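You operate a simulated robot arm through the tools that you are given. There is no shell and no other tool. Be economical: measure what you need, move in short steps, check, and stop when the job is done.

The job below is to be done with a simulated two-armed robot. You get a single attempt, and the scene is never put back.

Task
Take the label box from the top of the packing table and put it on the rear part of the bagging bench. Put the 0.5 kg test weight from the top of the packing table on the middle board of the steel shelf and the 2 kg test weight on the top of the goods table. Put the small carton on the top of the packing table away on the middle board of the steel shelf. Put the red brush on the shelf under the packing table. Fetch the blue cloth pad and set it on the lower shelf of the cup stand. The order is free. Set down upright: label box, test weight, small carton.

The check looks at the end state, three seconds after you hand in, the way a careful person would. Anything else that was tipped, shoved, dropped, spilled or broken makes it a failure. Flat cloth is picked up by pressing the open fingertips on it (5 to 10 N) and closing them slowly along it; thin cloth reads only 2 to 8 mm in the jaws.

Robot
Two 7-joint arms with two-finger parallel grippers on one trunk, on a base that drives. Base frame: it is fixed to the floor where the robot stands at the start and does not move with it; the origin is under the middle of the robot, x ahead of it, y to its left, z up; the surface under the hand at the start is at about z = 880. Lengths are in mm, angles in rad, forces in N, time in s.
The left shoulder is at the start at [20, 170, 1253], the right one opposite. With the tool pointing down near the work surface each hand reaches from about 100 to 660 mm from the robot's upright axis, wherever it stands, measured 20 degrees to its own side. Places, roughly: blue cloth pad (7x10x3 cm) [-4300, -7400, 800]; label box [500, 0, 1000]; lower shelf of the cup stand [-3100, -6300, 400]; middle board of the steel shelf [-3100, 100, 500]; rear part of the bagging bench [0, -4400, 900]; red brush (13x6x13 cm) [1300, -800, 900]; shelf under the packing table [1000, -300, 300]; small carton [1500, -1000, 1000]; test weight [500, 0, 1000]; top of the goods table [-1100, -1000, 800]. Payload 3.8 kg a hand.
The tool frame of a hand sits at the grasp point between the pads (the TCP): z along the fingers, y along the line on which they close. The tips reach 30 mm beyond it. Largest opening 110 mm; finger width 20, thickness 10; the body of the gripper, 48 by 112 mm, starts 55 mm behind the TCP.
Orientation is told as [roll, pitch, yaw] about the base's x, y, z axes, in that order, counted from this pose: with the fingers straight down and closing along the base's y, the tool's x points along the base's -x, its y along +y and its z along -z.

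Tools
- The arms move only by the tool step_arm. It takes "left_moves", "right_moves" or both (then of equal length, played together; a hand with none holds still); each is a list of rows, each a list of 7 numbers: the shift along the base's x, y, z in units of 300 mm (1.0 is 300 mm), then the turn, a rotation vector about the base's x, y, z in units of 180 degrees (1.0 is 180 degrees), then the finger opening in mm, from 0 to 110. In form: [[tx, ty, tz, ax, ay, az, gripper], ...]. A call has 1 to 12 rows; each row is the pose to reach, as a shift and turn from the pose commanded when the call began. A call with a number of a shift or a turn outside -1 to 1 is refused whole. Each row takes 0.2 s and may step no farther than 50 mm and 0.15 rad from the row before; otherwise, or with a gripper value out of range, the whole call is refused. Where a pose cannot be reached the arm comes as near as it can. A force on the tool above 40 N (or 10 N above the force at the start of the call, whichever is more), or a blocked arm, ends the call early, and 0.2 s more pass. The fingers move at their own pace (about 72 mm/s each) and stop on an object; they squeeze with about 31 N. The grip force told is the motor's: it shows also when the fingers shut on nothing. Time passes only in rows, and 0.2 s behind the last, so rows that repeat a pose let the fingers close. The reply holds the time, the measured pose of the TCP, the force on the tool along the base axes, the opening and the grip force, in the units named above and with some noise, with the torque about the TCP (base axes, N m) and any sound that the robot's microphone picked up.
- Cameras (640 x 400 px; columns grow to the right, rows downward): "scene" is now at [103.7, 15, 1390.5]; the picture's right is [0.18, -0.98, 0.00], its down [-0.68, -0.12, -0.72] and it looks along [0.71, 0.13, -0.69] (base axes); focal length 286 px, centre (320, 200). "left" rides on the left gripper at [72, -17, -103] in its tool frame; the picture's right is [0.23, 0.97, 0.00], its down [-0.76, 0.18, -0.62] and it looks along [-0.61, 0.14, 0.78] (tool axes); focal length 222 px, centre (320, 200). "right" rides on the right gripper at [72, 17, -103] in its tool frame; the picture's right is [-0.23, 0.97, 0.00], its down [-0.76, -0.18, -0.62] and it looks along [-0.61, -0.14, 0.78] (tool axes); focal length 222 px, centre (320, 200). There is no depth. A picture from a camera that has moved, and an enlarged one, comes with that camera's place and axes in the base frame and with its lens.
- snapshot(camera): a new picture of that camera. It takes no simulated time.
- lift_body(by): slides the trunk up (or, below 0, down) by that many mm; the arms and the scene camera ride with it, the base frame stays. It gives what a move gives, with no picture.
- drive_base(legs): drives the robot by 1 to 6 legs, each [ahead, turn to the left] in mm and rad, along the robot's own axes; the way and the turn of a leg run together, so that a leg with both is an arc; at most 1500 mm and 3.142 rad a leg. The arms and the cameras ride along, it lands a little off, and it stops where it bumps. It gives what a move gives.
- pan_tilt(pan, tilt): turns the head with the scene camera to pan (to the left, within 1.396 rad either way) and tilt (down, from -0.506 to 1.204), counted from straight ahead of the robot. It gives what a move gives.
- zoom(camera, box): a new picture of the part [left, top, right, bottom] of that camera's present view, enlarged. It takes no simulated time.
- sign_off(): hands the job in; it is judged then, once.

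Go step by step. Nothing tells you exact positions but the pictures and the camera data: compare them with the known pose of the tool, close in by small moves and look again before you grip or let go. The budget is 186 turns and 158 pictures, counting those below and the enlarged ones. Unless the task says otherwise, let go and move clear before handing in.

The tools are called as a command line: name --argument value ..., lists and objects as JSON in quotes. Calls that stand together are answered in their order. step_arm: Moves the arms, as the interface text tells. Its arguments: {"type":"object","properties":{"left_moves":{"type":"array"},"right_moves":{"type":"array"}},"required":[]} The other tools are called the same way: lift_body (by) slides the trunk up or down; drive_base (legs) drives the base; pan_tilt (pan, tilt) turns the head that bears the scene camera; snapshot (camera) takes a picture; zoom (camera, box) takes an enlarged picture of a part of a camera's view; sign_off () hands the job in.

At the start:

```text
time_s: 0.0
left_position: [375.5, 193.7, 1096.6]
left_orientation: [0.0, 0.001, 0.0]
left_wrist_force: [0.0, -0.6, 1.0]
left_moment: [0.02, -0.01, -0.03]
left_opening: 110.1
left_finger_force: 0.0
right_position: [407.1, -111.0, 1156.2]
right_orientation: [0.0, 0.0, 0.001]
right_wrist_force: [0.0, -0.3, -1.0]
right_moment: [0.01, -0.01, 0.03]
right_opening: 110.1
right_finger_force: 0.0
trunk travel left (down, up): [-350.0, 220.0]
robot x, y, heading: [0.1, -0.4, -0.0]
head pan, tilt: [0.178, 0.768]
```

scene: 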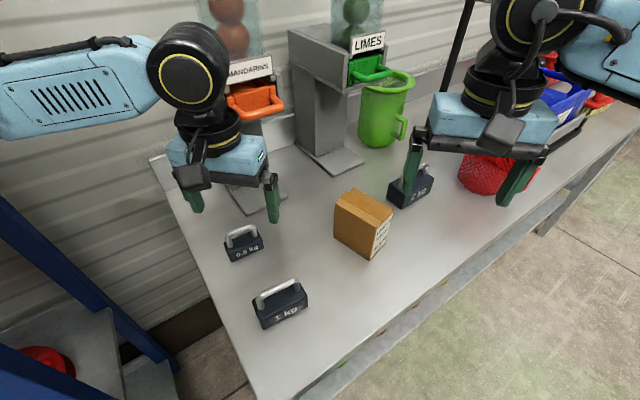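
right: 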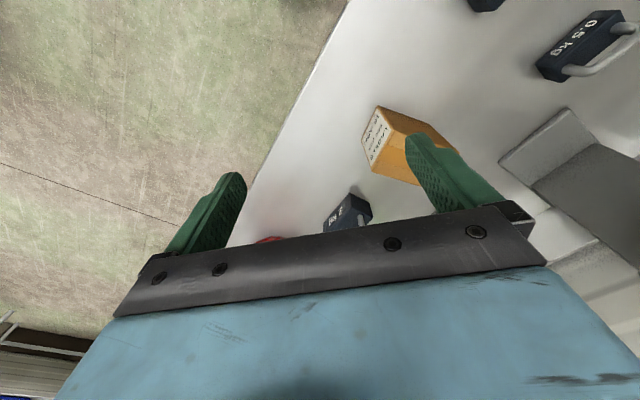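
left: 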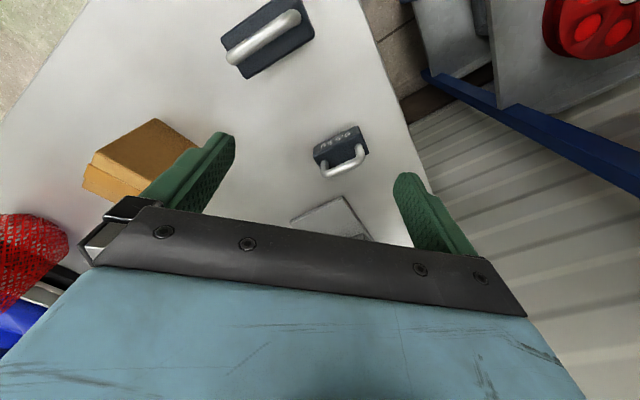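

I see the packing table with three weights (0.5, 1 and 2 kg) and the label box close in front of me. I look closer and around before moving.

zoom --camera "scene" --box '[200, 150, 460, 340]'

pan_tilt --pan -0.7 --tilt 0.5

snapshot --camera "scene"

```text
2.11 times, centred on (330, 245) of scene
camera zoom: at [103.7, 15.0, 1390.5], right [0.18, -0.98, 0.0], down [-0.68, -0.12, -0.72], along [0.71, 0.13, -0.69], focal length 602 px, centre (299, 105)
```

zoom: 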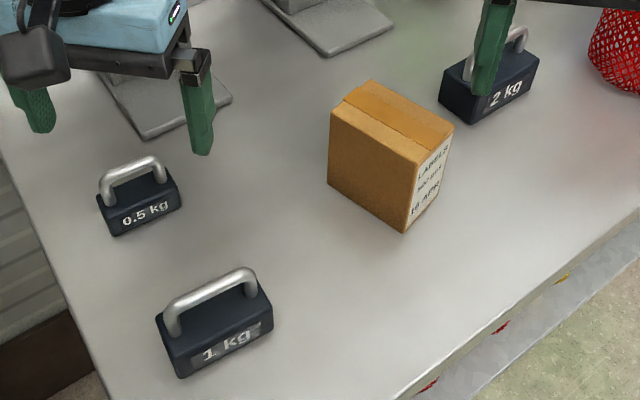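

```text
time_s: 1.2
left_position: [374.2, 194.4, 1097.3]
left_orientation: [0.0, -0.001, 0.001]
left_wrist_force: [0.4, 0.0, 0.3]
left_moment: [0.03, -0.03, -0.01]
left_opening: 109.9
left_finger_force: 0.0
right_position: [406.2, -110.2, 1154.2]
right_orientation: [-0.001, -0.002, -0.001]
right_wrist_force: [-0.5, -0.4, -1.0]
right_moment: [-0.01, -0.02, 0.02]
right_opening: 110.1
right_finger_force: 0.0
trunk travel left (down, up): [-350.0, 220.0]
robot x, y, heading: [-0.3, -2.6, 0.002]
head pan, tilt: [-0.7, 0.499]
```

```text
153 pictures are left
camera scene: at [92.6, -58.0, 1413.9], right [-0.64, -0.77, 0.0], down [-0.37, 0.31, -0.88], along [0.67, -0.56, -0.48], focal length 286 px, centre (320, 200)
```

scene: 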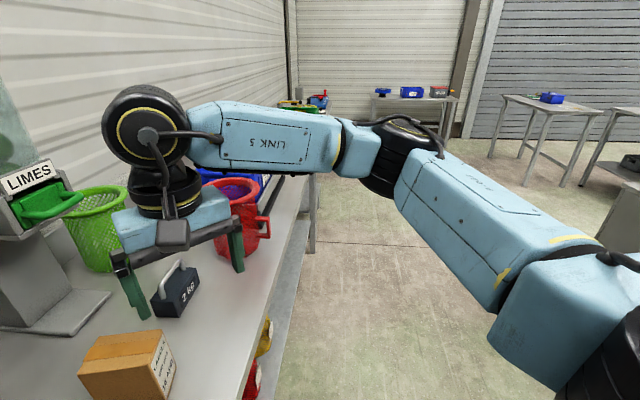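

The table runs obliquely at about -47° to my heading. Before picking a grasp for the shelf items I want to see the steel shelf, so I back off and turn round.

drive_base --legs '[[-550, 0]]'

pan_tilt --pan -0.6 --tilt 0.45

snapshot --camera "scene"

pan_tilt --pan 0.4 --tilt 0.45

snapshot --camera "scene"

```text
time_s: 2.4
left_position: [318.9, 177.4, 1091.8]
left_orientation: [-0.001, 0.011, -0.053]
left_wrist_force: [-0.3, -1.5, -1.2]
left_moment: [0.09, 0.01, 0.02]
left_opening: 110.1
left_finger_force: 0.2
right_position: [353.9, -112.5, 1148.6]
right_orientation: [-0.001, 0.015, -0.005]
right_wrist_force: [0.1, 0.6, 0.2]
right_moment: [0.07, 0.0, 0.01]
right_opening: 109.9
right_finger_force: 0.1
trunk travel left (down, up): [-350.0, 220.0]
robot x, y, heading: [-71.7, -0.6, -0.024]
head pan, tilt: [-0.7, 0.499]
stopped in leg 1: the robot was blocked; the commanded pose is now the measured one
```

```text
time_s: 3.1
left_position: [319.9, 177.8, 1091.8]
left_orientation: [-0.001, 0.01, -0.051]
left_wrist_force: [2.0, 0.2, 0.2]
left_moment: [-0.03, 0.14, 0.0]
left_opening: 110.1
left_finger_force: 0.1
right_position: [355.1, -111.2, 1149.1]
right_orientation: [-0.001, 0.02, -0.004]
right_wrist_force: [0.0, -0.8, -1.1]
right_moment: [-0.01, -0.03, -0.01]
right_opening: 110.2
right_finger_force: 0.1
trunk travel left (down, up): [-350.0, 220.0]
robot x, y, heading: [-71.9, -2.9, -0.013]
head pan, tilt: [-0.6, 0.45]
```

```text
152 pictures are left
camera scene: at [51.2, -52.2, 1416.5], right [-0.58, -0.81, 0.01], down [-0.37, 0.25, -0.89], along [0.73, -0.52, -0.45], focal length 286 px, centre (320, 200)
```

scene: 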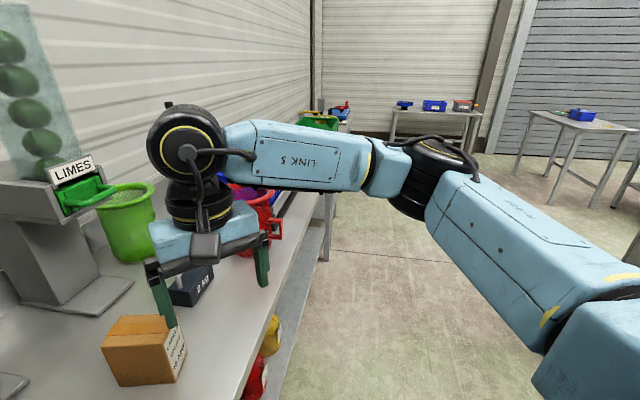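

```text
time_s: 4.4
left_position: [319.4, 176.6, 1090.9]
left_orientation: [-0.003, 0.011, -0.051]
left_wrist_force: [2.0, 0.1, 0.7]
left_moment: [-0.02, 0.1, 0.02]
left_opening: 109.9
left_finger_force: 0.0
right_position: [355.0, -111.1, 1147.6]
right_orientation: [0.001, 0.02, 0.0]
right_wrist_force: [0.3, -0.3, -0.4]
right_moment: [0.0, 0.0, 0.0]
right_opening: 110.0
right_finger_force: 0.1
trunk travel left (down, up): [-350.0, 220.0]
robot x, y, heading: [-71.7, -5.0, -0.019]
head pan, tilt: [0.4, 0.45]
```

```text
151 pictures are left
camera scene: at [61.6, 35.3, 1416.2], right [0.37, -0.93, -0.01], down [-0.42, -0.16, -0.89], along [0.83, 0.33, -0.45], focal length 286 px, centre (320, 200)
```

scene: 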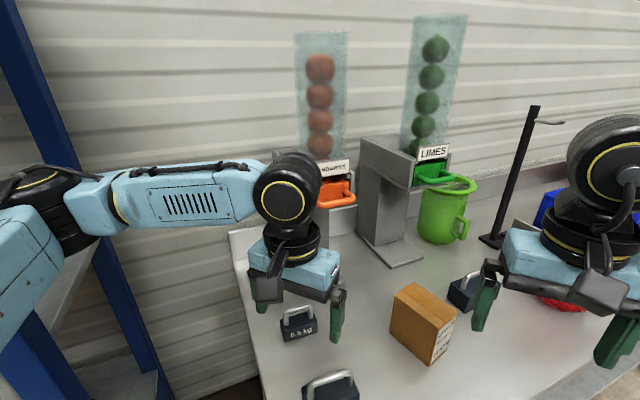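

Backing was blocked, probably my left elbow against the blue rack post. I ease forward a little and look left.

drive_base --legs '[[40, 0]]'

pan_tilt --pan 1.39 --tilt 0.5

snapshot --camera "scene"

pan_tilt --pan -1.39 --tilt 0.5

snapshot --camera "scene"

```text
time_s: 5.3
left_position: [341.8, 179.7, 1099.5]
left_orientation: [0.0, -0.007, -0.041]
left_wrist_force: [-0.2, 0.7, 0.6]
left_moment: [-0.02, 0.01, 0.01]
left_opening: 110.2
left_finger_force: 0.1
right_position: [373.3, -112.9, 1156.1]
right_orientation: [0.002, 0.001, -0.003]
right_wrist_force: [0.9, 0.2, 0.9]
right_moment: [0.03, 0.01, -0.02]
right_opening: 109.9
right_finger_force: 0.0
trunk travel left (down, up): [-350.0, 220.0]
robot x, y, heading: [-34.1, -0.7, -0.014]
head pan, tilt: [0.4, 0.45]
```

```text
time_s: 6.5
left_position: [342.6, 179.2, 1100.0]
left_orientation: [0.0, -0.007, -0.04]
left_wrist_force: [-0.1, -0.1, 0.1]
left_moment: [0.01, 0.04, 0.03]
left_opening: 110.0
left_finger_force: 0.0
right_position: [374.0, -112.4, 1154.8]
right_orientation: [0.0, 0.001, -0.003]
right_wrist_force: [0.5, 0.2, 0.6]
right_moment: [-0.04, -0.02, -0.01]
right_opening: 110.1
right_finger_force: 0.1
trunk travel left (down, up): [-350.0, 220.0]
robot x, y, heading: [-33.4, 1.8, -0.017]
head pan, tilt: [1.389, 0.499]
```

```text
150 pictures are left
camera scene: at [9.7, 89.0, 1413.9], right [0.98, -0.2, 0.0], down [-0.09, -0.47, -0.88], along [0.17, 0.86, -0.48], focal length 286 px, centre (320, 200)
```

scene: 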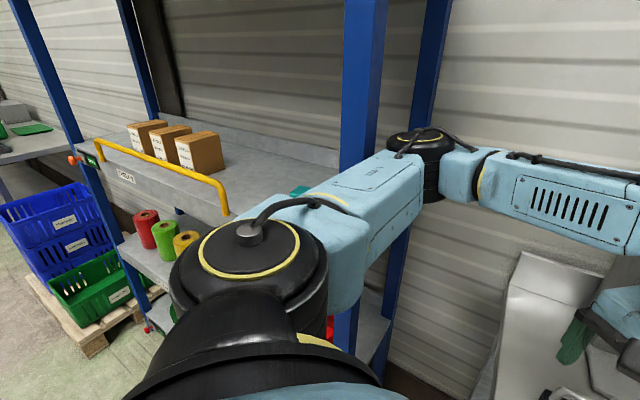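

```text
time_s: 9.0
left_position: [342.9, 179.3, 1099.6]
left_orientation: [0.001, -0.007, -0.039]
left_wrist_force: [0.0, 0.1, -1.0]
left_moment: [-0.01, -0.02, 0.03]
left_opening: 110.1
left_finger_force: 0.1
right_position: [374.7, -111.8, 1155.1]
right_orientation: [-0.001, 0.001, -0.004]
right_wrist_force: [-1.1, 0.5, -0.4]
right_moment: [0.01, 0.01, -0.02]
right_opening: 110.0
right_finger_force: 0.2
trunk travel left (down, up): [-350.0, 220.0]
robot x, y, heading: [-30.9, -0.7, -0.014]
head pan, tilt: [-1.389, 0.499]
```

```text
149 pictures are left
camera scene: at [7.2, -89.9, 1413.9], right [-0.99, -0.17, 0.0], down [-0.08, 0.47, -0.88], along [0.15, -0.87, -0.48], focal length 286 px, centre (320, 200)
```

scene: 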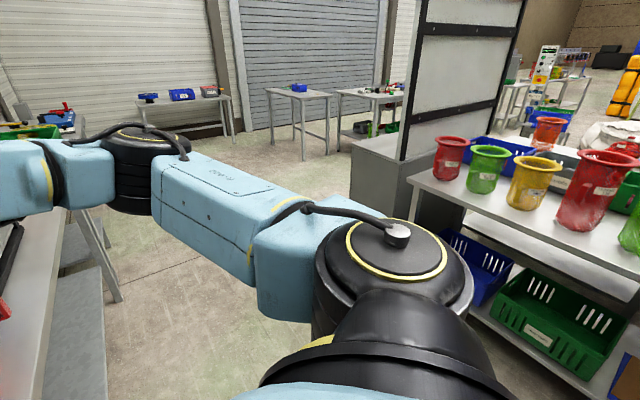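

The blue rack post sits beside my left elbow, so I turn right (clockwise) in place, then look toward the steel shelf with the head panned.

drive_base --legs '[[0, -0.8]]'

pan_tilt --pan 0.0 --tilt 0.5

snapshot --camera "scene"

```text
time_s: 11.1
left_position: [313.6, -49.2, 1099.7]
left_orientation: [0.003, -0.008, -0.719]
left_wrist_force: [-0.6, -0.6, 0.1]
left_moment: [-0.01, -0.01, 0.03]
left_opening: 109.9
left_finger_force: 0.1
right_position: [153.7, -297.9, 1156.1]
right_orientation: [0.0, 0.001, -0.68]
right_wrist_force: [-0.3, 0.0, -0.3]
right_moment: [-0.01, -0.03, -0.02]
right_opening: 110.0
right_finger_force: 0.0
trunk travel left (down, up): [-350.0, 220.0]
robot x, y, heading: [-79.3, 51.6, -0.679]
head pan, tilt: [-1.389, 0.499]
stopped in leg 1: the robot was blocked; the commanded pose is now the measured one
```

```text
time_s: 12.7
left_position: [315.6, -48.8, 1099.5]
left_orientation: [0.0, -0.006, -0.718]
left_wrist_force: [0.1, -0.2, -0.2]
left_moment: [-0.01, 0.0, -0.02]
left_opening: 109.7
left_finger_force: 0.2
right_position: [157.5, -297.2, 1155.4]
right_orientation: [0.0, 0.0, -0.681]
right_wrist_force: [-0.5, -0.6, -1.1]
right_moment: [0.0, -0.01, -0.02]
right_opening: 110.1
right_finger_force: 0.1
trunk travel left (down, up): [-350.0, 220.0]
robot x, y, heading: [-85.9, 52.8, -0.684]
head pan, tilt: [0.0, 0.499]
```

```text
148 pictures are left
camera scene: at [6.3, -16.7, 1413.9], right [-0.63, -0.78, 0.0], down [-0.37, 0.3, -0.88], along [0.68, -0.55, -0.48], focal length 286 px, centre (320, 200)
```

scene: 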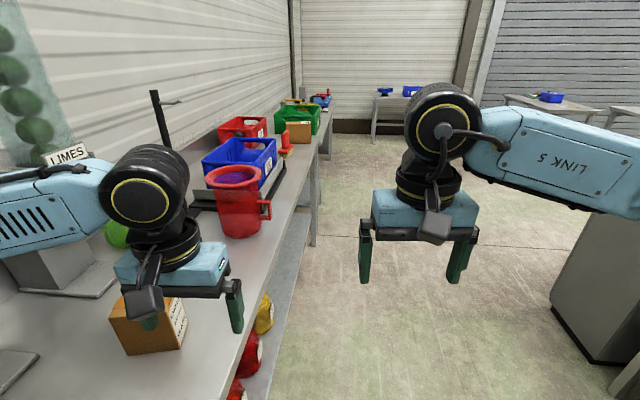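

The turn was blocked at -0.68 and I slid a little. I look straight down to find what touches.

pan_tilt --pan 0.9 --tilt 1.2

snapshot --camera "scene"

pan_tilt --pan 1.39 --tilt 0.8

snapshot --camera "scene"

```text
time_s: 13.8
left_position: [314.1, -49.2, 1100.1]
left_orientation: [0.003, -0.007, -0.716]
left_wrist_force: [0.5, 0.1, 0.1]
left_moment: [0.04, -0.01, 0.01]
left_opening: 110.1
left_finger_force: 0.0
right_position: [155.4, -296.6, 1155.6]
right_orientation: [-0.001, 0.002, -0.68]
right_wrist_force: [0.5, 0.3, -0.2]
right_moment: [-0.02, 0.02, 0.03]
right_opening: 110.0
right_finger_force: 0.0
trunk travel left (down, up): [-350.0, 220.0]
robot x, y, heading: [-83.5, 53.9, -0.683]
head pan, tilt: [0.901, 1.201]
```

```text
147 pictures are left
camera scene: at [-9.7, 52.8, 1360.2], right [0.22, -0.98, 0.0], down [-0.91, -0.2, -0.36], along [0.35, 0.08, -0.93], focal length 286 px, centre (320, 200)
```

scene: 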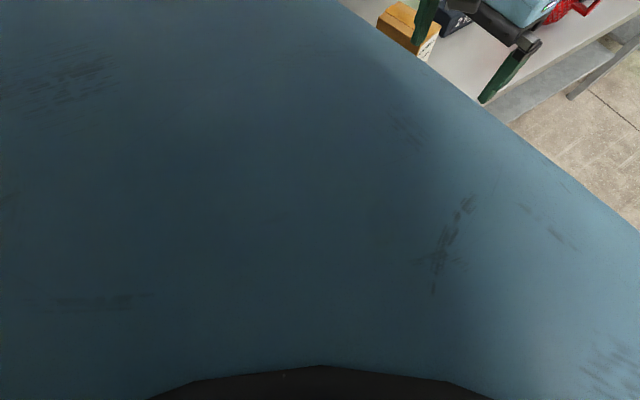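

```text
time_s: 14.8
left_position: [314.9, -49.9, 1098.7]
left_orientation: [0.001, -0.006, -0.718]
left_wrist_force: [-0.7, -0.7, 0.2]
left_moment: [0.06, 0.04, -0.01]
left_opening: 110.1
left_finger_force: 0.1
right_position: [156.8, -296.2, 1155.2]
right_orientation: [0.0, 0.002, -0.679]
right_wrist_force: [1.0, 0.2, 0.3]
right_moment: [0.0, -0.01, 0.01]
right_opening: 110.1
right_finger_force: 0.1
trunk travel left (down, up): [-350.0, 220.0]
robot x, y, heading: [-80.6, 54.7, -0.681]
head pan, tilt: [1.389, 0.799]
```

```text
146 pictures are left
camera scene: at [-2.9, 93.1, 1387.9], right [0.65, -0.76, 0.0], down [-0.55, -0.47, -0.7], along [0.53, 0.45, -0.72], focal length 286 px, centre (320, 200)
```

scene: 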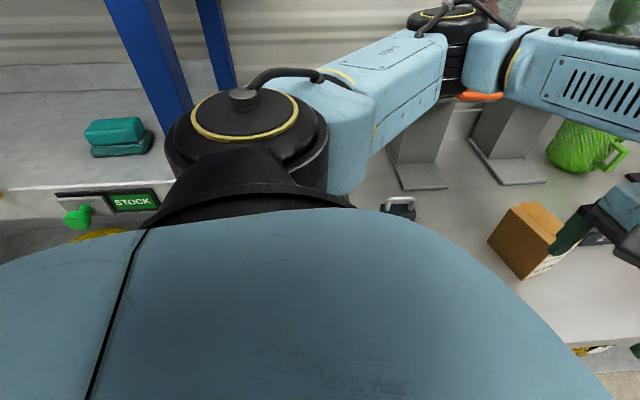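

My left elbow seems to reach out to the mandarin dispenser, so the arm's wide elbow is the obstacle. I turn back a bit, then draw the left hand inward and look at where the elbow goes.

drive_base --legs '[[0, 0.35]]'

snapshot --camera "scene"

step_arm --left_moves '[[0.0, -0.13, 0.08, 0, 0, 0, 110], [0.0, -0.27, 0.16, 0, 0, 0, 110], [0.0, -0.4, 0.2, 0, 0, 0, 110], [0.0, -0.53, 0.2, 0, 0, 0, 110]]'

snapshot --camera "scene"

```text
time_s: 16.3
left_position: [325.9, 95.8, 1098.5]
left_orientation: [-0.001, -0.007, -0.361]
left_wrist_force: [0.1, -0.9, -0.3]
left_moment: [-0.04, 0.04, -0.04]
left_opening: 110.1
left_finger_force: 0.0
right_position: [263.9, -190.1, 1155.3]
right_orientation: [0.0, 0.001, -0.324]
right_wrist_force: [-0.7, 0.3, -0.6]
right_moment: [-0.02, -0.01, -0.01]
right_opening: 110.1
right_finger_force: 0.2
trunk travel left (down, up): [-350.0, 220.0]
robot x, y, heading: [-84.3, 52.7, -0.327]
head pan, tilt: [1.389, 0.799]
```

```text
145 pictures are left
camera scene: at [-21.4, 118.2, 1387.9], right [0.87, -0.49, 0.0], down [-0.35, -0.63, -0.7], along [0.34, 0.61, -0.72], focal length 286 px, centre (320, 200)
```

scene: 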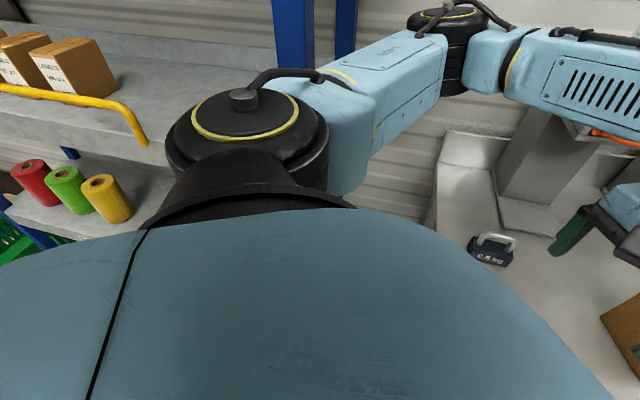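

```text
time_s: 17.3
left_position: [326.5, -64.5, 1160.0]
left_orientation: [0.003, -0.008, -0.362]
left_wrist_force: [-0.6, -0.4, 0.2]
left_moment: [-0.02, -0.02, -0.01]
left_opening: 110.2
left_finger_force: 0.1
right_position: [263.2, -193.3, 1155.4]
right_orientation: [0.0, 0.001, -0.323]
right_wrist_force: [0.6, -0.5, -0.1]
right_moment: [0.01, -0.03, 0.02]
right_opening: 110.1
right_finger_force: 0.1
trunk travel left (down, up): [-350.0, 220.0]
robot x, y, heading: [-82.7, 53.4, -0.324]
head pan, tilt: [1.389, 0.799]
```

```text
144 pictures are left
camera scene: at [-21.6, 116.5, 1388.0], right [0.87, -0.49, 0.0], down [-0.35, -0.63, -0.7], along [0.34, 0.61, -0.72], focal length 286 px, centre (320, 200)
```

scene: 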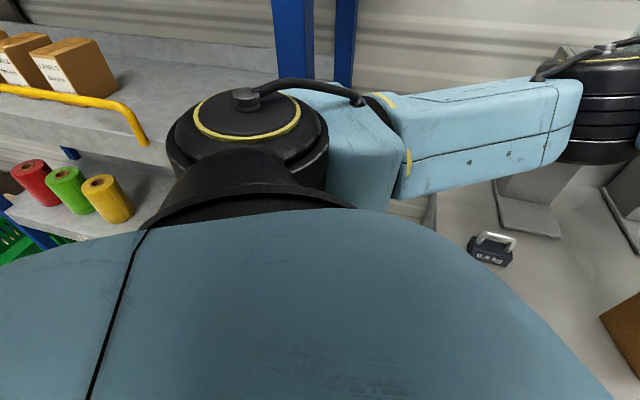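

The elbow now points forward. I turn slightly left and reverse away from the rack and table.

drive_base --legs '[[0, 0.5], [-500, 0]]'

pan_tilt --pan 0.0 --tilt 0.5

snapshot --camera "scene"

```text
time_s: 21.7
left_position: [-171.0, 58.0, 1160.6]
left_orientation: [0.001, -0.005, 0.13]
left_wrist_force: [-0.1, -0.2, 0.4]
left_moment: [0.0, 0.02, 0.03]
left_opening: 110.0
left_finger_force: 0.1
right_position: [-165.9, -84.4, 1155.3]
right_orientation: [0.0, 0.001, 0.168]
right_wrist_force: [0.2, -0.1, 0.6]
right_moment: [-0.01, -0.01, 0.02]
right_opening: 110.2
right_finger_force: 0.1
trunk travel left (down, up): [-350.0, 220.0]
robot x, y, heading: [-589.3, -31.4, 0.172]
head pan, tilt: [1.389, 0.799]
```

```text
time_s: 23.2
left_position: [-170.3, 56.9, 1160.9]
left_orientation: [0.002, -0.007, 0.129]
left_wrist_force: [0.1, 0.5, 0.9]
left_moment: [0.0, 0.0, -0.01]
left_opening: 110.2
left_finger_force: 0.1
right_position: [-166.3, -83.3, 1155.6]
right_orientation: [0.0, 0.002, 0.167]
right_wrist_force: [0.6, 0.2, -0.1]
right_moment: [-0.01, -0.02, 0.04]
right_opening: 110.1
right_finger_force: 0.0
trunk travel left (down, up): [-350.0, 220.0]
robot x, y, heading: [-585.9, -35.5, 0.171]
head pan, tilt: [0.0, 0.499]
```

```text
143 pictures are left
camera scene: at [-474.5, -13.1, 1413.9], right [0.17, -0.99, 0.0], down [-0.47, -0.08, -0.88], along [0.87, 0.15, -0.48], focal length 286 px, centre (320, 200)
```

scene: 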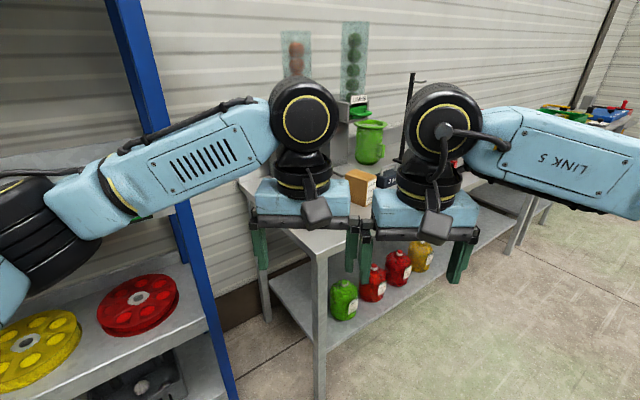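

Clear now; dispensers stand upright. I turn toward the steel shelf to see its middle board.

drive_base --legs '[[0, -2.9]]'

snapshot --camera "scene"

```text
time_s: 30.5
left_position: [-972.3, -213.6, 1159.2]
left_orientation: [0.001, -0.007, -2.784]
left_wrist_force: [0.2, 0.5, -0.2]
left_moment: [-0.04, 0.0, -0.03]
left_opening: 110.2
left_finger_force: 0.1
right_position: [-1009.0, -76.1, 1154.7]
right_orientation: [-0.002, 0.002, -2.745]
right_wrist_force: [0.2, -0.7, -0.5]
right_moment: [-0.02, 0.01, -0.02]
right_opening: 110.1
right_finger_force: 0.0
trunk travel left (down, up): [-350.0, 220.0]
robot x, y, heading: [-585.4, -30.3, -2.751]
head pan, tilt: [0.0, 0.499]
```

```text
142 pictures are left
camera scene: at [-688.4, -74.5, 1413.9], right [-0.38, 0.92, 0.0], down [0.44, 0.18, -0.88], along [-0.81, -0.34, -0.48], focal length 286 px, centre (320, 200)
```

scene: 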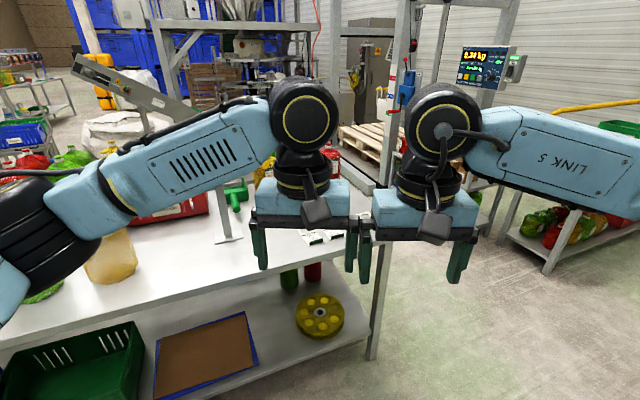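

The bench ahead-left looks like the goods table. The steel shelf should be beyond, behind my right hand; I turn a bit more and zoom.

drive_base --legs '[[0, -0.55]]'

pan_tilt --pan 0.1 --tilt 0.3

snapshot --camera "scene"

```text
time_s: 32.4
left_position: [-1009.7, 16.5, 1160.3]
left_orientation: [0.001, -0.007, 2.944]
left_wrist_force: [0.5, 0.1, -0.9]
left_moment: [0.01, 0.0, 0.01]
left_opening: 109.7
left_finger_force: 0.1
right_position: [-969.5, 154.3, 1154.1]
right_orientation: [0.001, 0.001, 2.982]
right_wrist_force: [-0.1, -0.3, -0.8]
right_moment: [-0.01, 0.03, 0.03]
right_opening: 109.8
right_finger_force: 0.1
trunk travel left (down, up): [-350.0, 220.0]
robot x, y, heading: [-584.3, -32.6, 2.98]
head pan, tilt: [0.0, 0.499]
```

```text
time_s: 33.1
left_position: [-1009.6, 16.3, 1159.9]
left_orientation: [0.003, -0.008, 2.944]
left_wrist_force: [-0.2, -0.1, 0.5]
left_moment: [-0.01, 0.02, 0.01]
left_opening: 109.9
left_finger_force: 0.1
right_position: [-968.0, 152.6, 1155.3]
right_orientation: [0.001, 0.002, 2.983]
right_wrist_force: [1.3, 0.7, 0.6]
right_moment: [0.01, -0.03, -0.02]
right_opening: 110.1
right_finger_force: 0.2
trunk travel left (down, up): [-350.0, 220.0]
robot x, y, heading: [-589.1, -28.7, 2.976]
head pan, tilt: [0.099, 0.3]
```

```text
141 pictures are left
camera scene: at [-699.0, -22.6, 1432.2], right [0.06, 1.0, 0.0], down [0.3, -0.02, -0.96], along [-0.95, 0.06, -0.3], focal length 286 px, centre (320, 200)
```

scene: 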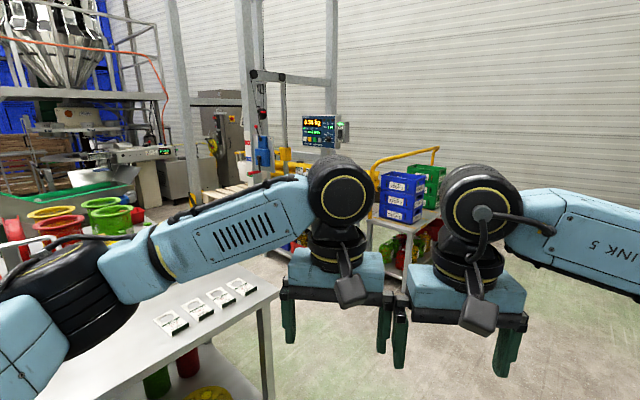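

The shelf should be hidden behind my left wrist. I drive 800 mm toward it and look again.

drive_base --legs '[[800, 0]]'

snapshot --camera "scene"

```text
time_s: 37.4
left_position: [-1803.5, 134.2, 1159.6]
left_orientation: [0.002, -0.007, 2.956]
left_wrist_force: [-0.3, -0.2, -0.1]
left_moment: [0.01, 0.0, -0.03]
left_opening: 110.0
left_finger_force: 0.0
right_position: [-1763.1, 273.3, 1155.2]
right_orientation: [-0.001, 0.002, 2.993]
right_wrist_force: [0.5, 0.0, -0.3]
right_moment: [-0.01, -0.01, -0.04]
right_opening: 109.9
right_finger_force: 0.0
trunk travel left (down, up): [-350.0, 220.0]
robot x, y, heading: [-1379.8, 92.6, 2.993]
head pan, tilt: [0.099, 0.3]
```

```text
140 pictures are left
camera scene: at [-1491.6, 100.7, 1432.3], right [0.05, 1.0, 0.0], down [0.3, -0.01, -0.96], along [-0.95, 0.05, -0.3], focal length 286 px, centre (320, 200)
```

scene: 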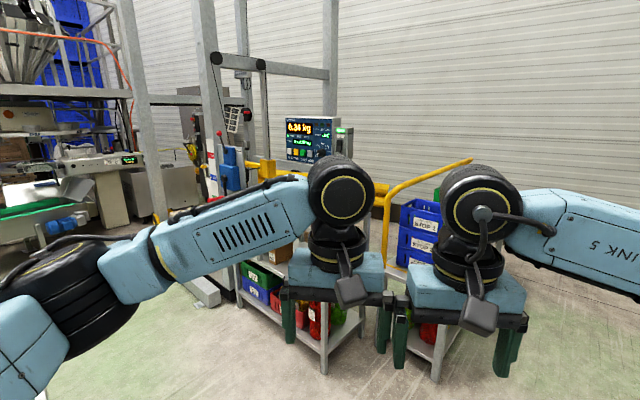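

My hands block the view, so I lower both by about 250 mm.

step_arm --left_moves '[[0, 0, -0.16, 0, 0, 0, 110], [0, 0, -0.32, 0, 0, 0, 110], [0, 0, -0.48, 0, 0, 0, 110], [0, 0, -0.64, 0, 0, 0, 110], [0, 0, -0.8, 0, 0, 0, 110]]' --right_moves '[[0, 0, -0.16, 0, 0, 0, 110], [0, 0, -0.32, 0, 0, 0, 110], [0, 0, -0.48, 0, 0, 0, 110], [0, 0, -0.64, 0, 0, 0, 110], [0, 0, -0.8, 0, 0, 0, 110]]'

snapshot --camera "scene"

```text
time_s: 38.6
left_position: [-1805.8, 134.0, 920.0]
left_orientation: [0.003, -0.006, 2.954]
left_wrist_force: [0.4, -1.0, -0.6]
left_moment: [0.0, 0.0, 0.02]
left_opening: 110.2
left_finger_force: 0.1
right_position: [-1761.9, 273.6, 912.3]
right_orientation: [0.0, 0.0, 2.993]
right_wrist_force: [0.2, 0.5, -0.7]
right_moment: [-0.03, 0.02, 0.02]
right_opening: 110.3
right_finger_force: 0.1
trunk travel left (down, up): [-350.0, 220.0]
robot x, y, heading: [-1380.4, 92.7, 2.991]
head pan, tilt: [0.099, 0.3]
```

```text
139 pictures are left
camera scene: at [-1491.5, 100.6, 1432.3], right [0.05, 1.0, 0.0], down [0.3, -0.01, -0.96], along [-0.95, 0.05, -0.3], focal length 286 px, centre (320, 200)
```

scene: 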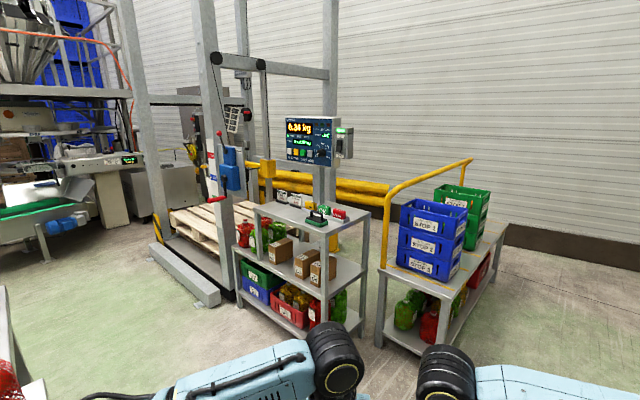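

Now I see the steel shelf: three boards, cartons on the middle one. I zoom for geometry.

zoom --camera "scene" --box '[220, 180, 400, 360]'

```text
2.22 times, centred on (310, 270) of scene
camera zoom: at [-1491.5, 100.6, 1432.3], right [0.05, 1.0, 0.0], down [0.3, -0.01, -0.96], along [-0.95, 0.05, -0.3], focal length 636 px, centre (342, 44)
```

zoom: 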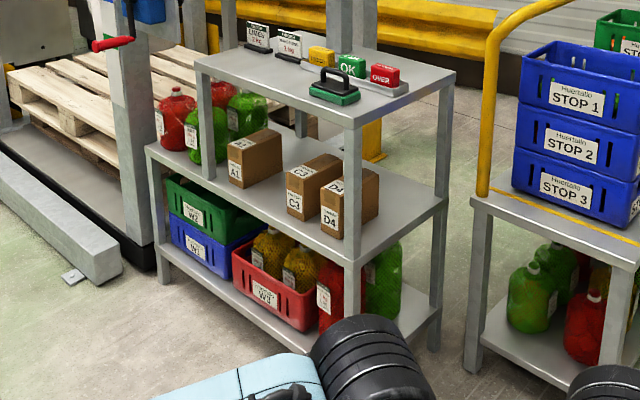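

The steel shelf is clear to me: boards at about z 505 and 850, front facing me at ~45°, with a free gap of about 180 mm between cartons A1 and C3. Now I raise the hands and drive to the right end of the packing table for brush and carton.

step_arm --left_moves '[[0, 0, 0.16, 0, 0, 0, 110], [0, 0, 0.32, 0, 0, 0, 110], [0, 0, 0.48, 0, 0, 0, 110], [0, 0, 0.64, 0, 0, 0, 110], [0, 0, 0.8, 0, 0, 0, 110]]' --right_moves '[[0, 0, 0.16, 0, 0, 0, 110], [0, 0, 0.32, 0, 0, 0, 110], [0, 0, 0.48, 0, 0, 0, 110], [0, 0, 0.64, 0, 0, 0, 110], [0, 0, 0.8, 0, 0, 0, 110]]'

drive_base --legs '[[0, -1.81], [0, -1.81], [1280, 0], [1280, 0]]'

pan_tilt --pan 0.9 --tilt 0.5

snapshot --camera "scene"

```text
time_s: 39.8
left_position: [-1801.9, 133.4, 1160.1]
left_orientation: [0.003, -0.008, 2.957]
left_wrist_force: [-0.6, -0.5, -0.4]
left_moment: [0.01, 0.03, 0.05]
left_opening: 109.9
left_finger_force: 0.1
right_position: [-1761.1, 273.2, 1157.3]
right_orientation: [-0.002, 0.001, 2.992]
right_wrist_force: [-0.7, -0.2, 0.6]
right_moment: [0.01, 0.03, -0.01]
right_opening: 110.0
right_finger_force: 0.0
trunk travel left (down, up): [-350.0, 220.0]
robot x, y, heading: [-1379.4, 96.1, 2.992]
head pan, tilt: [0.099, 0.3]
```

```text
time_s: 61.0
left_position: [1071.4, -1625.2, 1159.4]
left_orientation: [0.001, -0.006, -0.638]
left_wrist_force: [0.2, 0.0, 1.1]
left_moment: [0.01, 0.02, -0.01]
left_opening: 109.7
left_finger_force: 0.1
right_position: [972.6, -1733.9, 1157.6]
right_orientation: [0.001, 0.003, -0.602]
right_wrist_force: [0.4, 0.2, 0.0]
right_moment: [0.01, -0.01, 0.01]
right_opening: 110.1
right_finger_force: 0.1
trunk travel left (down, up): [-350.0, 220.0]
robot x, y, heading: [704.2, -1402.1, -0.603]
head pan, tilt: [0.099, 0.3]
```

```text
time_s: 62.2
left_position: [1071.5, -1625.5, 1160.1]
left_orientation: [0.002, -0.008, -0.639]
left_wrist_force: [1.0, -0.1, -0.2]
left_moment: [0.02, 0.02, -0.01]
left_opening: 109.7
left_finger_force: 0.1
right_position: [972.8, -1733.2, 1156.3]
right_orientation: [-0.001, 0.001, -0.6]
right_wrist_force: [-0.4, -0.5, 0.3]
right_moment: [0.03, 0.01, 0.01]
right_opening: 110.1
right_finger_force: 0.0
trunk travel left (down, up): [-350.0, 220.0]
robot x, y, heading: [704.3, -1398.9, -0.604]
head pan, tilt: [0.901, 0.499]
```

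```text
137 pictures are left
camera scene: at [813.9, -1387.7, 1413.9], right [0.29, -0.96, 0.0], down [-0.46, -0.14, -0.88], along [0.84, 0.26, -0.48], focal length 286 px, centre (320, 200)
```

scene: 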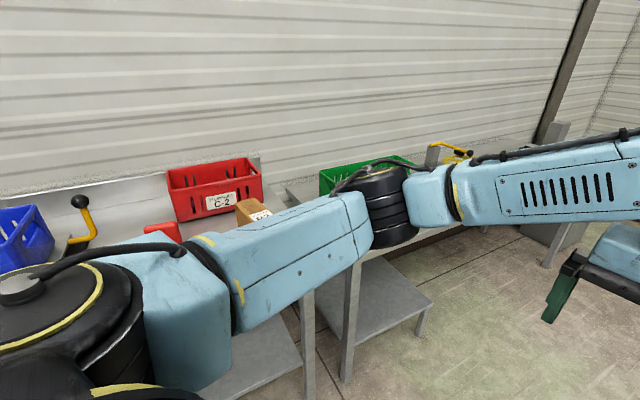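

I'm standing opposite the brush and carton. I turn to face the table squarely.

drive_base --legs '[[0, 1.36]]'

step_arm --left_moves '[[0, 0, -0.16, 0, 0, 0, 110], [0, 0, -0.32, 0, 0, 0, 110], [0, 0, -0.48, 0, 0, 0, 110], [0, 0, -0.64, 0, 0, 0, 110], [0, 0, -0.8, 0, 0, 0, 110]]' --right_moves '[[0, 0, -0.16, 0, 0, 0, 110], [0, 0, -0.32, 0, 0, 0, 110], [0, 0, -0.48, 0, 0, 0, 110], [0, 0, -0.64, 0, 0, 0, 110], [0, 0, -0.8, 0, 0, 0, 110]]'

pan_tilt --pan 0 --tilt 0.4

snapshot --camera "scene"

```text
time_s: 65.9
left_position: [1002.5, -1094.7, 1158.9]
left_orientation: [0.001, -0.007, 0.715]
left_wrist_force: [-0.8, 0.0, -0.4]
left_moment: [-0.02, -0.01, -0.01]
left_opening: 109.8
left_finger_force: 0.0
right_position: [1087.7, -1213.2, 1158.3]
right_orientation: [-0.002, 0.002, 0.755]
right_wrist_force: [0.7, 0.0, 0.4]
right_moment: [0.02, -0.02, -0.01]
right_opening: 110.1
right_finger_force: 0.1
trunk travel left (down, up): [-350.0, 220.0]
robot x, y, heading: [708.2, -1401.8, 0.757]
head pan, tilt: [0.901, 0.499]
```

```text
time_s: 67.1
left_position: [1004.2, -1096.6, 920.6]
left_orientation: [0.001, -0.009, 0.716]
left_wrist_force: [0.6, 0.1, 0.0]
left_moment: [0.0, 0.01, -0.01]
left_opening: 110.0
left_finger_force: 0.0
right_position: [1085.6, -1213.3, 914.0]
right_orientation: [0.001, -0.003, 0.754]
right_wrist_force: [-0.5, -0.1, -0.5]
right_moment: [0.0, 0.0, 0.02]
right_opening: 109.7
right_finger_force: 0.0
trunk travel left (down, up): [-350.0, 220.0]
robot x, y, heading: [706.3, -1403.8, 0.748]
head pan, tilt: [0.901, 0.499]
```

```text
time_s: 68.3
left_position: [1002.7, -1097.4, 921.6]
left_orientation: [0.002, -0.008, 0.716]
left_wrist_force: [0.1, 0.4, -0.6]
left_moment: [0.0, -0.02, 0.01]
left_opening: 109.9
left_finger_force: 0.1
right_position: [1086.1, -1213.1, 914.4]
right_orientation: [0.001, 0.002, 0.753]
right_wrist_force: [-0.6, -0.5, -0.2]
right_moment: [0.0, 0.02, 0.01]
right_opening: 109.9
right_finger_force: 0.1
trunk travel left (down, up): [-350.0, 220.0]
robot x, y, heading: [710.7, -1403.5, 0.752]
head pan, tilt: [0.0, 0.4]
```

```text
136 pictures are left
camera scene: at [792.6, -1324.9, 1423.0], right [0.68, -0.73, 0.0], down [-0.28, -0.27, -0.92], along [0.67, 0.63, -0.39], focal length 286 px, centre (320, 200)
```

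scene: 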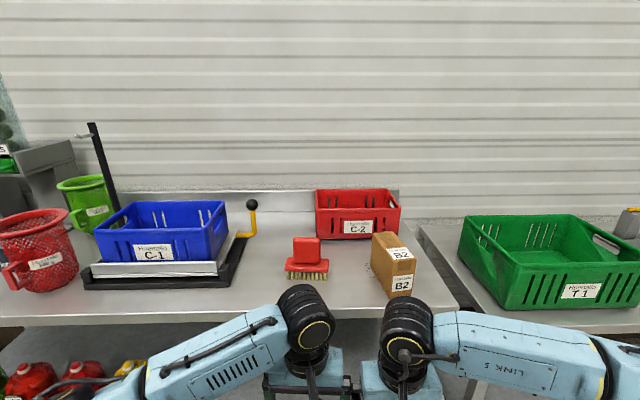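

I see the red brush (bristles down) and carton B2, next to the red crate C-2. I zoom for measures.

zoom --camera "scene" --box '[260, 180, 460, 330]'

```text
2.67 times, centred on (360, 255) of scene
camera zoom: at [792.6, -1324.9, 1423.0], right [0.68, -0.73, 0.0], down [-0.28, -0.27, -0.92], along [0.67, 0.63, -0.39], focal length 763 px, centre (213, 53)
```

zoom: 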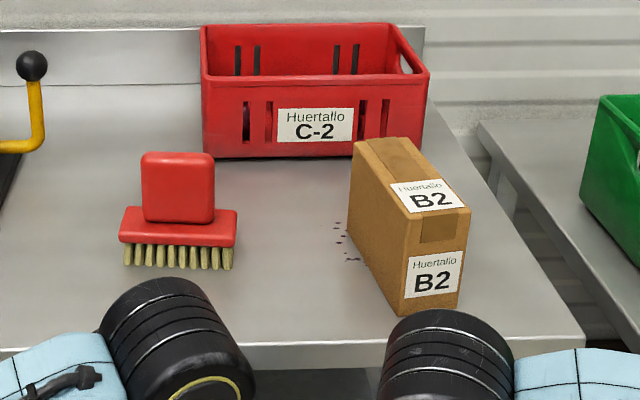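

Carton B2 (65 wide × 140 deep × 116 high) sits at about (1431,-1008), yawed ~1.0 rad; brush centre about (1282,-815). I raise the hands, move the left aside, and drive up.

step_arm --left_moves '[[-0.05, 0.05, 0.13, 0, 0, 0, 110], [-0.1, 0.1, 0.26, 0, 0, 0, 110], [-0.15, 0.15, 0.4, 0, 0, 0, 110], [-0.2, 0.2, 0.53, 0, 0, 0, 110], [-0.25, 0.25, 0.66, 0, 0, 0, 110], [-0.3, 0.3, 0.8, 0, 0, 0, 110]]' --right_moves '[[0, 0, 0.13, 0, 0, 0, 110], [0, 0, 0.26, 0, 0, 0, 110], [0, 0, 0.4, 0, 0, 0, 110], [0, 0, 0.53, 0, 0, 0, 110], [0, 0, 0.66, 0, 0, 0, 110], [0, 0, 0.8, 0, 0, 0, 110]]'

drive_base --legs '[[0, 0.033], [220, 0]]'

step_arm --right_moves '[[0, 0, 0, 0.0295, -0.0295, 0, 110], [0, 0, 0, 0.059, -0.059, 0, 110], [0, 0, 0, 0.0885, -0.0885, 0, 110], [0, 0, 0, 0.118, -0.118, 0, 110], [0, 0, 0, 0.1475, -0.1475, 0, 110], [0, 0, 0, 0.177, -0.177, 0, 110]]'

snapshot --camera "scene"

snapshot --camera "right"

```text
time_s: 69.7
left_position: [910.1, -1006.6, 1161.0]
left_orientation: [0.0, -0.007, 0.716]
left_wrist_force: [-0.4, -0.3, -0.2]
left_moment: [-0.03, 0.02, -0.01]
left_opening: 110.3
left_finger_force: 0.0
right_position: [1084.3, -1213.9, 1156.5]
right_orientation: [-0.003, 0.0, 0.755]
right_wrist_force: [-0.2, 0.5, 0.3]
right_moment: [-0.05, 0.01, 0.02]
right_opening: 110.0
right_finger_force: 0.0
trunk travel left (down, up): [-350.0, 220.0]
robot x, y, heading: [709.0, -1402.9, 0.747]
head pan, tilt: [0.0, 0.4]
```

```text
time_s: 71.8
left_position: [1051.9, -848.2, 1160.1]
left_orientation: [0.003, -0.008, 0.746]
left_wrist_force: [0.7, 0.3, -1.0]
left_moment: [0.0, 0.05, 0.0]
left_opening: 109.9
left_finger_force: 0.1
right_position: [1233.3, -1049.8, 1154.1]
right_orientation: [-0.001, 0.0, 0.782]
right_wrist_force: [0.4, 0.2, 0.2]
right_moment: [0.01, 0.0, -0.01]
right_opening: 110.0
right_finger_force: 0.1
trunk travel left (down, up): [-350.0, 220.0]
robot x, y, heading: [858.8, -1247.0, 0.783]
head pan, tilt: [0.0, 0.4]
```

```text
time_s: 73.2
left_position: [1050.6, -848.5, 1160.6]
left_orientation: [0.002, -0.007, 0.744]
left_wrist_force: [-0.2, 0.2, 1.1]
left_moment: [-0.04, -0.03, -0.02]
left_opening: 110.2
left_finger_force: 0.0
right_position: [1232.7, -1050.3, 1155.6]
right_orientation: [0.002, -0.788, 0.785]
right_wrist_force: [-0.6, -0.2, 0.7]
right_moment: [-0.01, -0.01, -0.01]
right_opening: 109.8
right_finger_force: 0.1
trunk travel left (down, up): [-350.0, 220.0]
robot x, y, heading: [857.7, -1254.7, 0.783]
head pan, tilt: [0.0, 0.4]
```

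```text
134 pictures are left
camera scene: at [943.1, -1170.4, 1423.0], right [0.7, -0.71, 0.0], down [-0.28, -0.27, -0.92], along [0.65, 0.65, -0.39], focal length 286 px, centre (320, 200)
```

scene: 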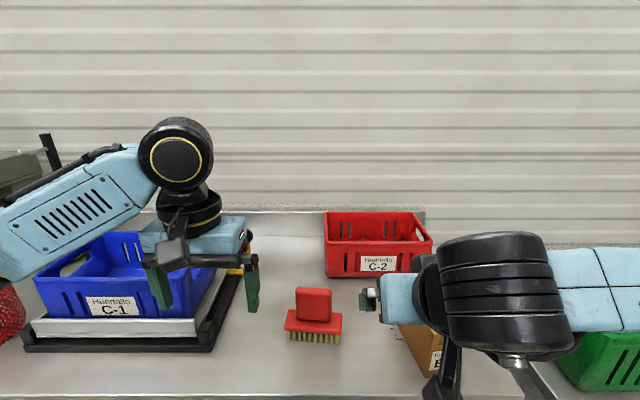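

```text
133 pictures are left
camera right: at [1133.4, -1127.9, 1177.9], right [-0.57, 0.8, 0.16], down [0.19, -0.06, 0.98], along [0.8, 0.59, -0.12], focal length 222 px, centre (320, 200)
```

right: 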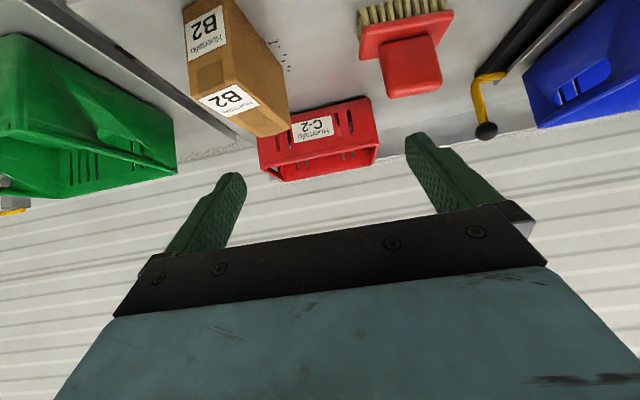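

The table is now square to me. I bring the right hand to a pre-grasp behind and above the brush handle.

step_arm --right_moves '[[-0.02, 0.138, -0.067, 0, 0, 0, 110], [-0.04, 0.277, -0.133, 0, 0, 0, 110], [-0.06, 0.415, -0.2, 0, 0, 0, 110], [-0.08, 0.553, -0.267, 0, 0, 0, 110]]'

snapshot --camera "scene"

snapshot --camera "right"

```text
time_s: 74.2
left_position: [1051.0, -847.6, 1160.8]
left_orientation: [0.0, -0.008, 0.747]
left_wrist_force: [-0.5, 0.2, -0.4]
left_moment: [0.0, -0.02, 0.0]
left_opening: 110.1
left_finger_force: 0.1
right_position: [1208.7, -884.1, 1073.9]
right_orientation: [0.002, -0.785, 0.785]
right_wrist_force: [-0.3, -0.1, -0.8]
right_moment: [-0.03, 0.01, -0.05]
right_opening: 110.2
right_finger_force: 0.1
trunk travel left (down, up): [-350.0, 220.0]
robot x, y, heading: [860.3, -1248.4, 0.788]
head pan, tilt: [0.0, 0.4]
```

```text
132 pictures are left
camera scene: at [942.7, -1169.4, 1423.0], right [0.7, -0.71, 0.0], down [-0.28, -0.27, -0.92], along [0.65, 0.65, -0.39], focal length 286 px, centre (320, 200)
```

scene: 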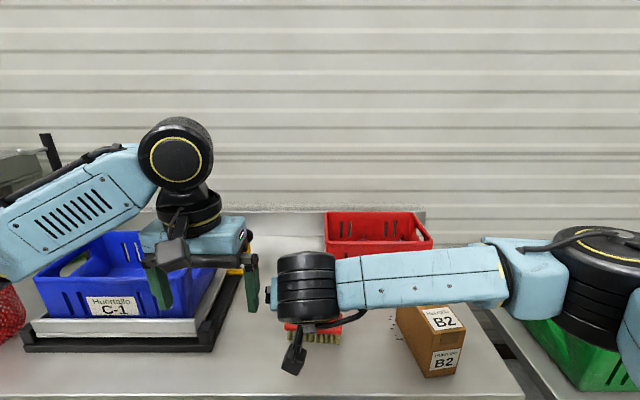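

```text
131 pictures are left
camera right: at [1109.4, -961.6, 1096.9], right [-0.57, 0.8, 0.16], down [0.19, -0.06, 0.98], along [0.8, 0.59, -0.12], focal length 222 px, centre (320, 200)
```

right: 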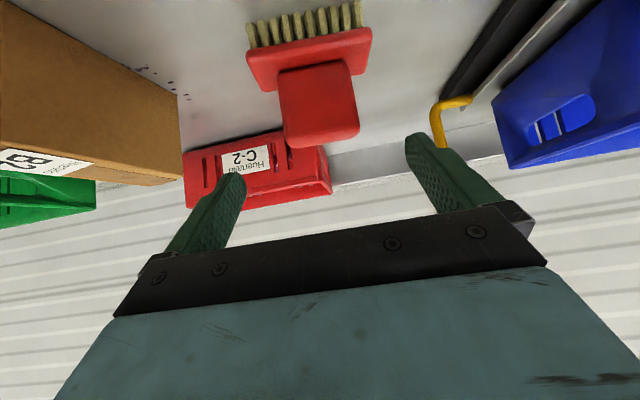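

The handle lines up with the fingers. I advance along the tool axis and look before closing.

step_arm --right_moves '[[0.08, 0.08, -0.11, 0, 0, 0, 110], [0.16, 0.16, -0.22, 0, 0, 0, 110], [0.235, 0.235, -0.325, 0, 0, 0, 110]]'

snapshot --camera "right"

```text
time_s: 75.0
left_position: [1052.3, -846.9, 1160.3]
left_orientation: [0.0, -0.007, 0.748]
left_wrist_force: [0.4, -0.7, 0.9]
left_moment: [-0.02, -0.03, 0.01]
left_opening: 110.2
left_finger_force: 0.1
right_position: [1281.0, -811.0, 975.7]
right_orientation: [0.0, -0.785, 0.786]
right_wrist_force: [0.2, -0.3, 0.5]
right_moment: [0.02, 0.0, -0.02]
right_opening: 109.9
right_finger_force: 0.0
trunk travel left (down, up): [-350.0, 220.0]
robot x, y, heading: [859.7, -1251.4, 0.789]
head pan, tilt: [0.0, 0.4]
```

```text
130 pictures are left
camera right: at [1181.7, -887.9, 998.1], right [-0.57, 0.8, 0.16], down [0.2, -0.06, 0.98], along [0.79, 0.59, -0.12], focal length 222 px, centre (320, 200)
```

right: 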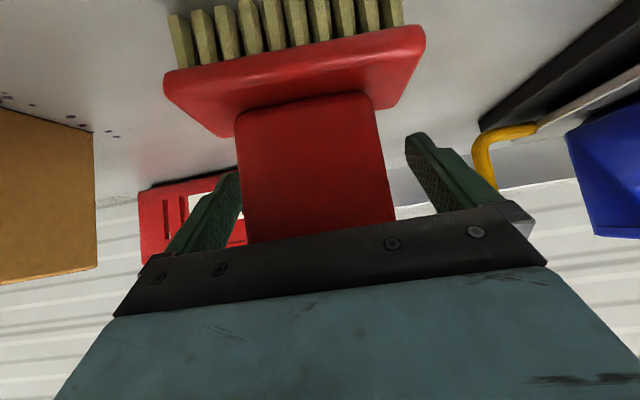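

Handle is between the fingers. I close.

step_arm --right_moves '[[0, 0, 0, 0, 0, 0, 60], [0, 0, 0, 0, 0, 0, 40], [0, 0, 0, 0, 0, 0, 40], [0, 0, 0.03, 0, 0, 0, 40], [0, 0, 0.1, 0, 0, 0, 40]]'

snapshot --camera "right"

```text
time_s: 76.2
left_position: [1052.6, -848.5, 1160.8]
left_orientation: [0.003, -0.007, 0.745]
left_wrist_force: [-0.3, 0.3, 1.1]
left_moment: [0.01, 0.03, 0.03]
left_opening: 110.0
left_finger_force: 0.1
right_position: [1280.5, -813.3, 1007.0]
right_orientation: [0.001, -0.785, 0.78]
right_wrist_force: [0.3, -0.5, -3.1]
right_moment: [0.01, -0.01, -0.02]
right_opening: 81.5
right_finger_force: 31.2
trunk travel left (down, up): [-350.0, 220.0]
robot x, y, heading: [860.4, -1250.9, 0.782]
head pan, tilt: [0.0, 0.4]
```

```text
129 pictures are left
camera right: at [1180.3, -889.6, 1029.2], right [-0.57, 0.8, 0.16], down [0.2, -0.06, 0.98], along [0.8, 0.59, -0.12], focal length 222 px, centre (320, 200)
```

right: 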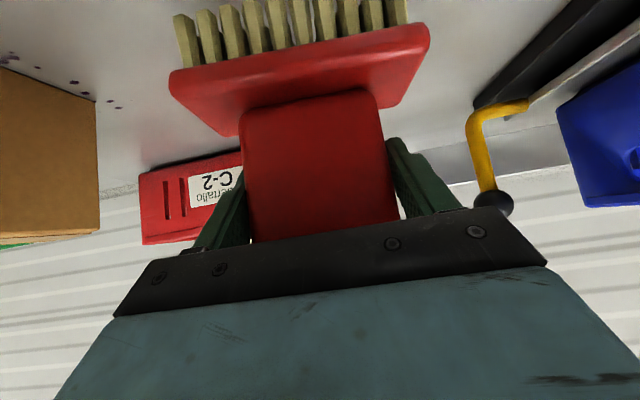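

Brush gripped (81 mm). I lift, back off and lower the trunk to look at the under-table shelf.

step_arm --right_moves '[[0, 0, 0.1, 0, 0, 0, 40], [0, 0, 0.22, 0, 0, 0, 40]]'

drive_base --legs '[[-380, 0]]'

lift_body --by -345

snapshot --camera "scene"

```text
time_s: 76.8
left_position: [1052.3, -848.4, 1160.3]
left_orientation: [0.002, -0.007, 0.745]
left_wrist_force: [-1.4, 0.4, -0.4]
left_moment: [0.01, -0.05, -0.02]
left_opening: 109.9
left_finger_force: 0.1
right_position: [1276.1, -813.7, 1072.7]
right_orientation: [0.0, -0.785, 0.784]
right_wrist_force: [0.1, 0.1, -2.5]
right_moment: [0.01, -0.04, -0.02]
right_opening: 81.5
right_finger_force: 31.0
trunk travel left (down, up): [-350.0, 220.0]
robot x, y, heading: [860.1, -1249.5, 0.781]
head pan, tilt: [0.0, 0.4]
```

```text
time_s: 79.2
left_position: [778.8, -1118.4, 1161.5]
left_orientation: [0.001, -0.008, 0.742]
left_wrist_force: [0.0, 0.7, 0.3]
left_moment: [0.02, -0.01, 0.02]
left_opening: 110.1
left_finger_force: 0.1
right_position: [1005.9, -1085.8, 1073.9]
right_orientation: [0.002, -0.786, 0.778]
right_wrist_force: [-0.8, 0.5, -3.1]
right_moment: [-0.01, -0.05, 0.04]
right_opening: 81.6
right_finger_force: 31.1
trunk travel left (down, up): [-350.0, 220.0]
robot x, y, heading: [588.7, -1519.4, 0.776]
head pan, tilt: [0.0, 0.4]
```

```text
time_s: 82.6
left_position: [780.4, -1118.6, 815.9]
left_orientation: [0.002, -0.007, 0.741]
left_wrist_force: [0.4, 0.6, 0.6]
left_moment: [-0.01, -0.01, -0.02]
left_opening: 110.0
left_finger_force: 0.1
right_position: [1004.9, -1085.6, 728.6]
right_orientation: [0.0, -0.787, 0.778]
right_wrist_force: [-0.2, -0.1, -2.5]
right_moment: [-0.02, -0.02, 0.05]
right_opening: 81.3
right_finger_force: 30.9
trunk travel left (down, up): [-5.0, 565.0]
robot x, y, heading: [587.1, -1522.0, 0.777]
head pan, tilt: [0.0, 0.4]
```

```text
128 pictures are left
camera scene: at [670.3, -1440.7, 1078.1], right [0.7, -0.71, 0.0], down [-0.28, -0.27, -0.92], along [0.66, 0.65, -0.39], focal length 286 px, centre (320, 200)
```

scene: 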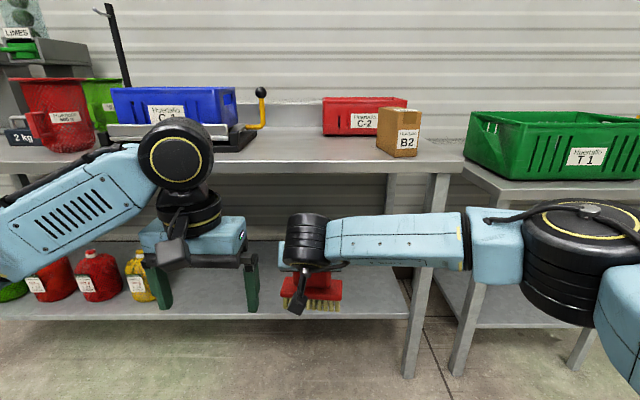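

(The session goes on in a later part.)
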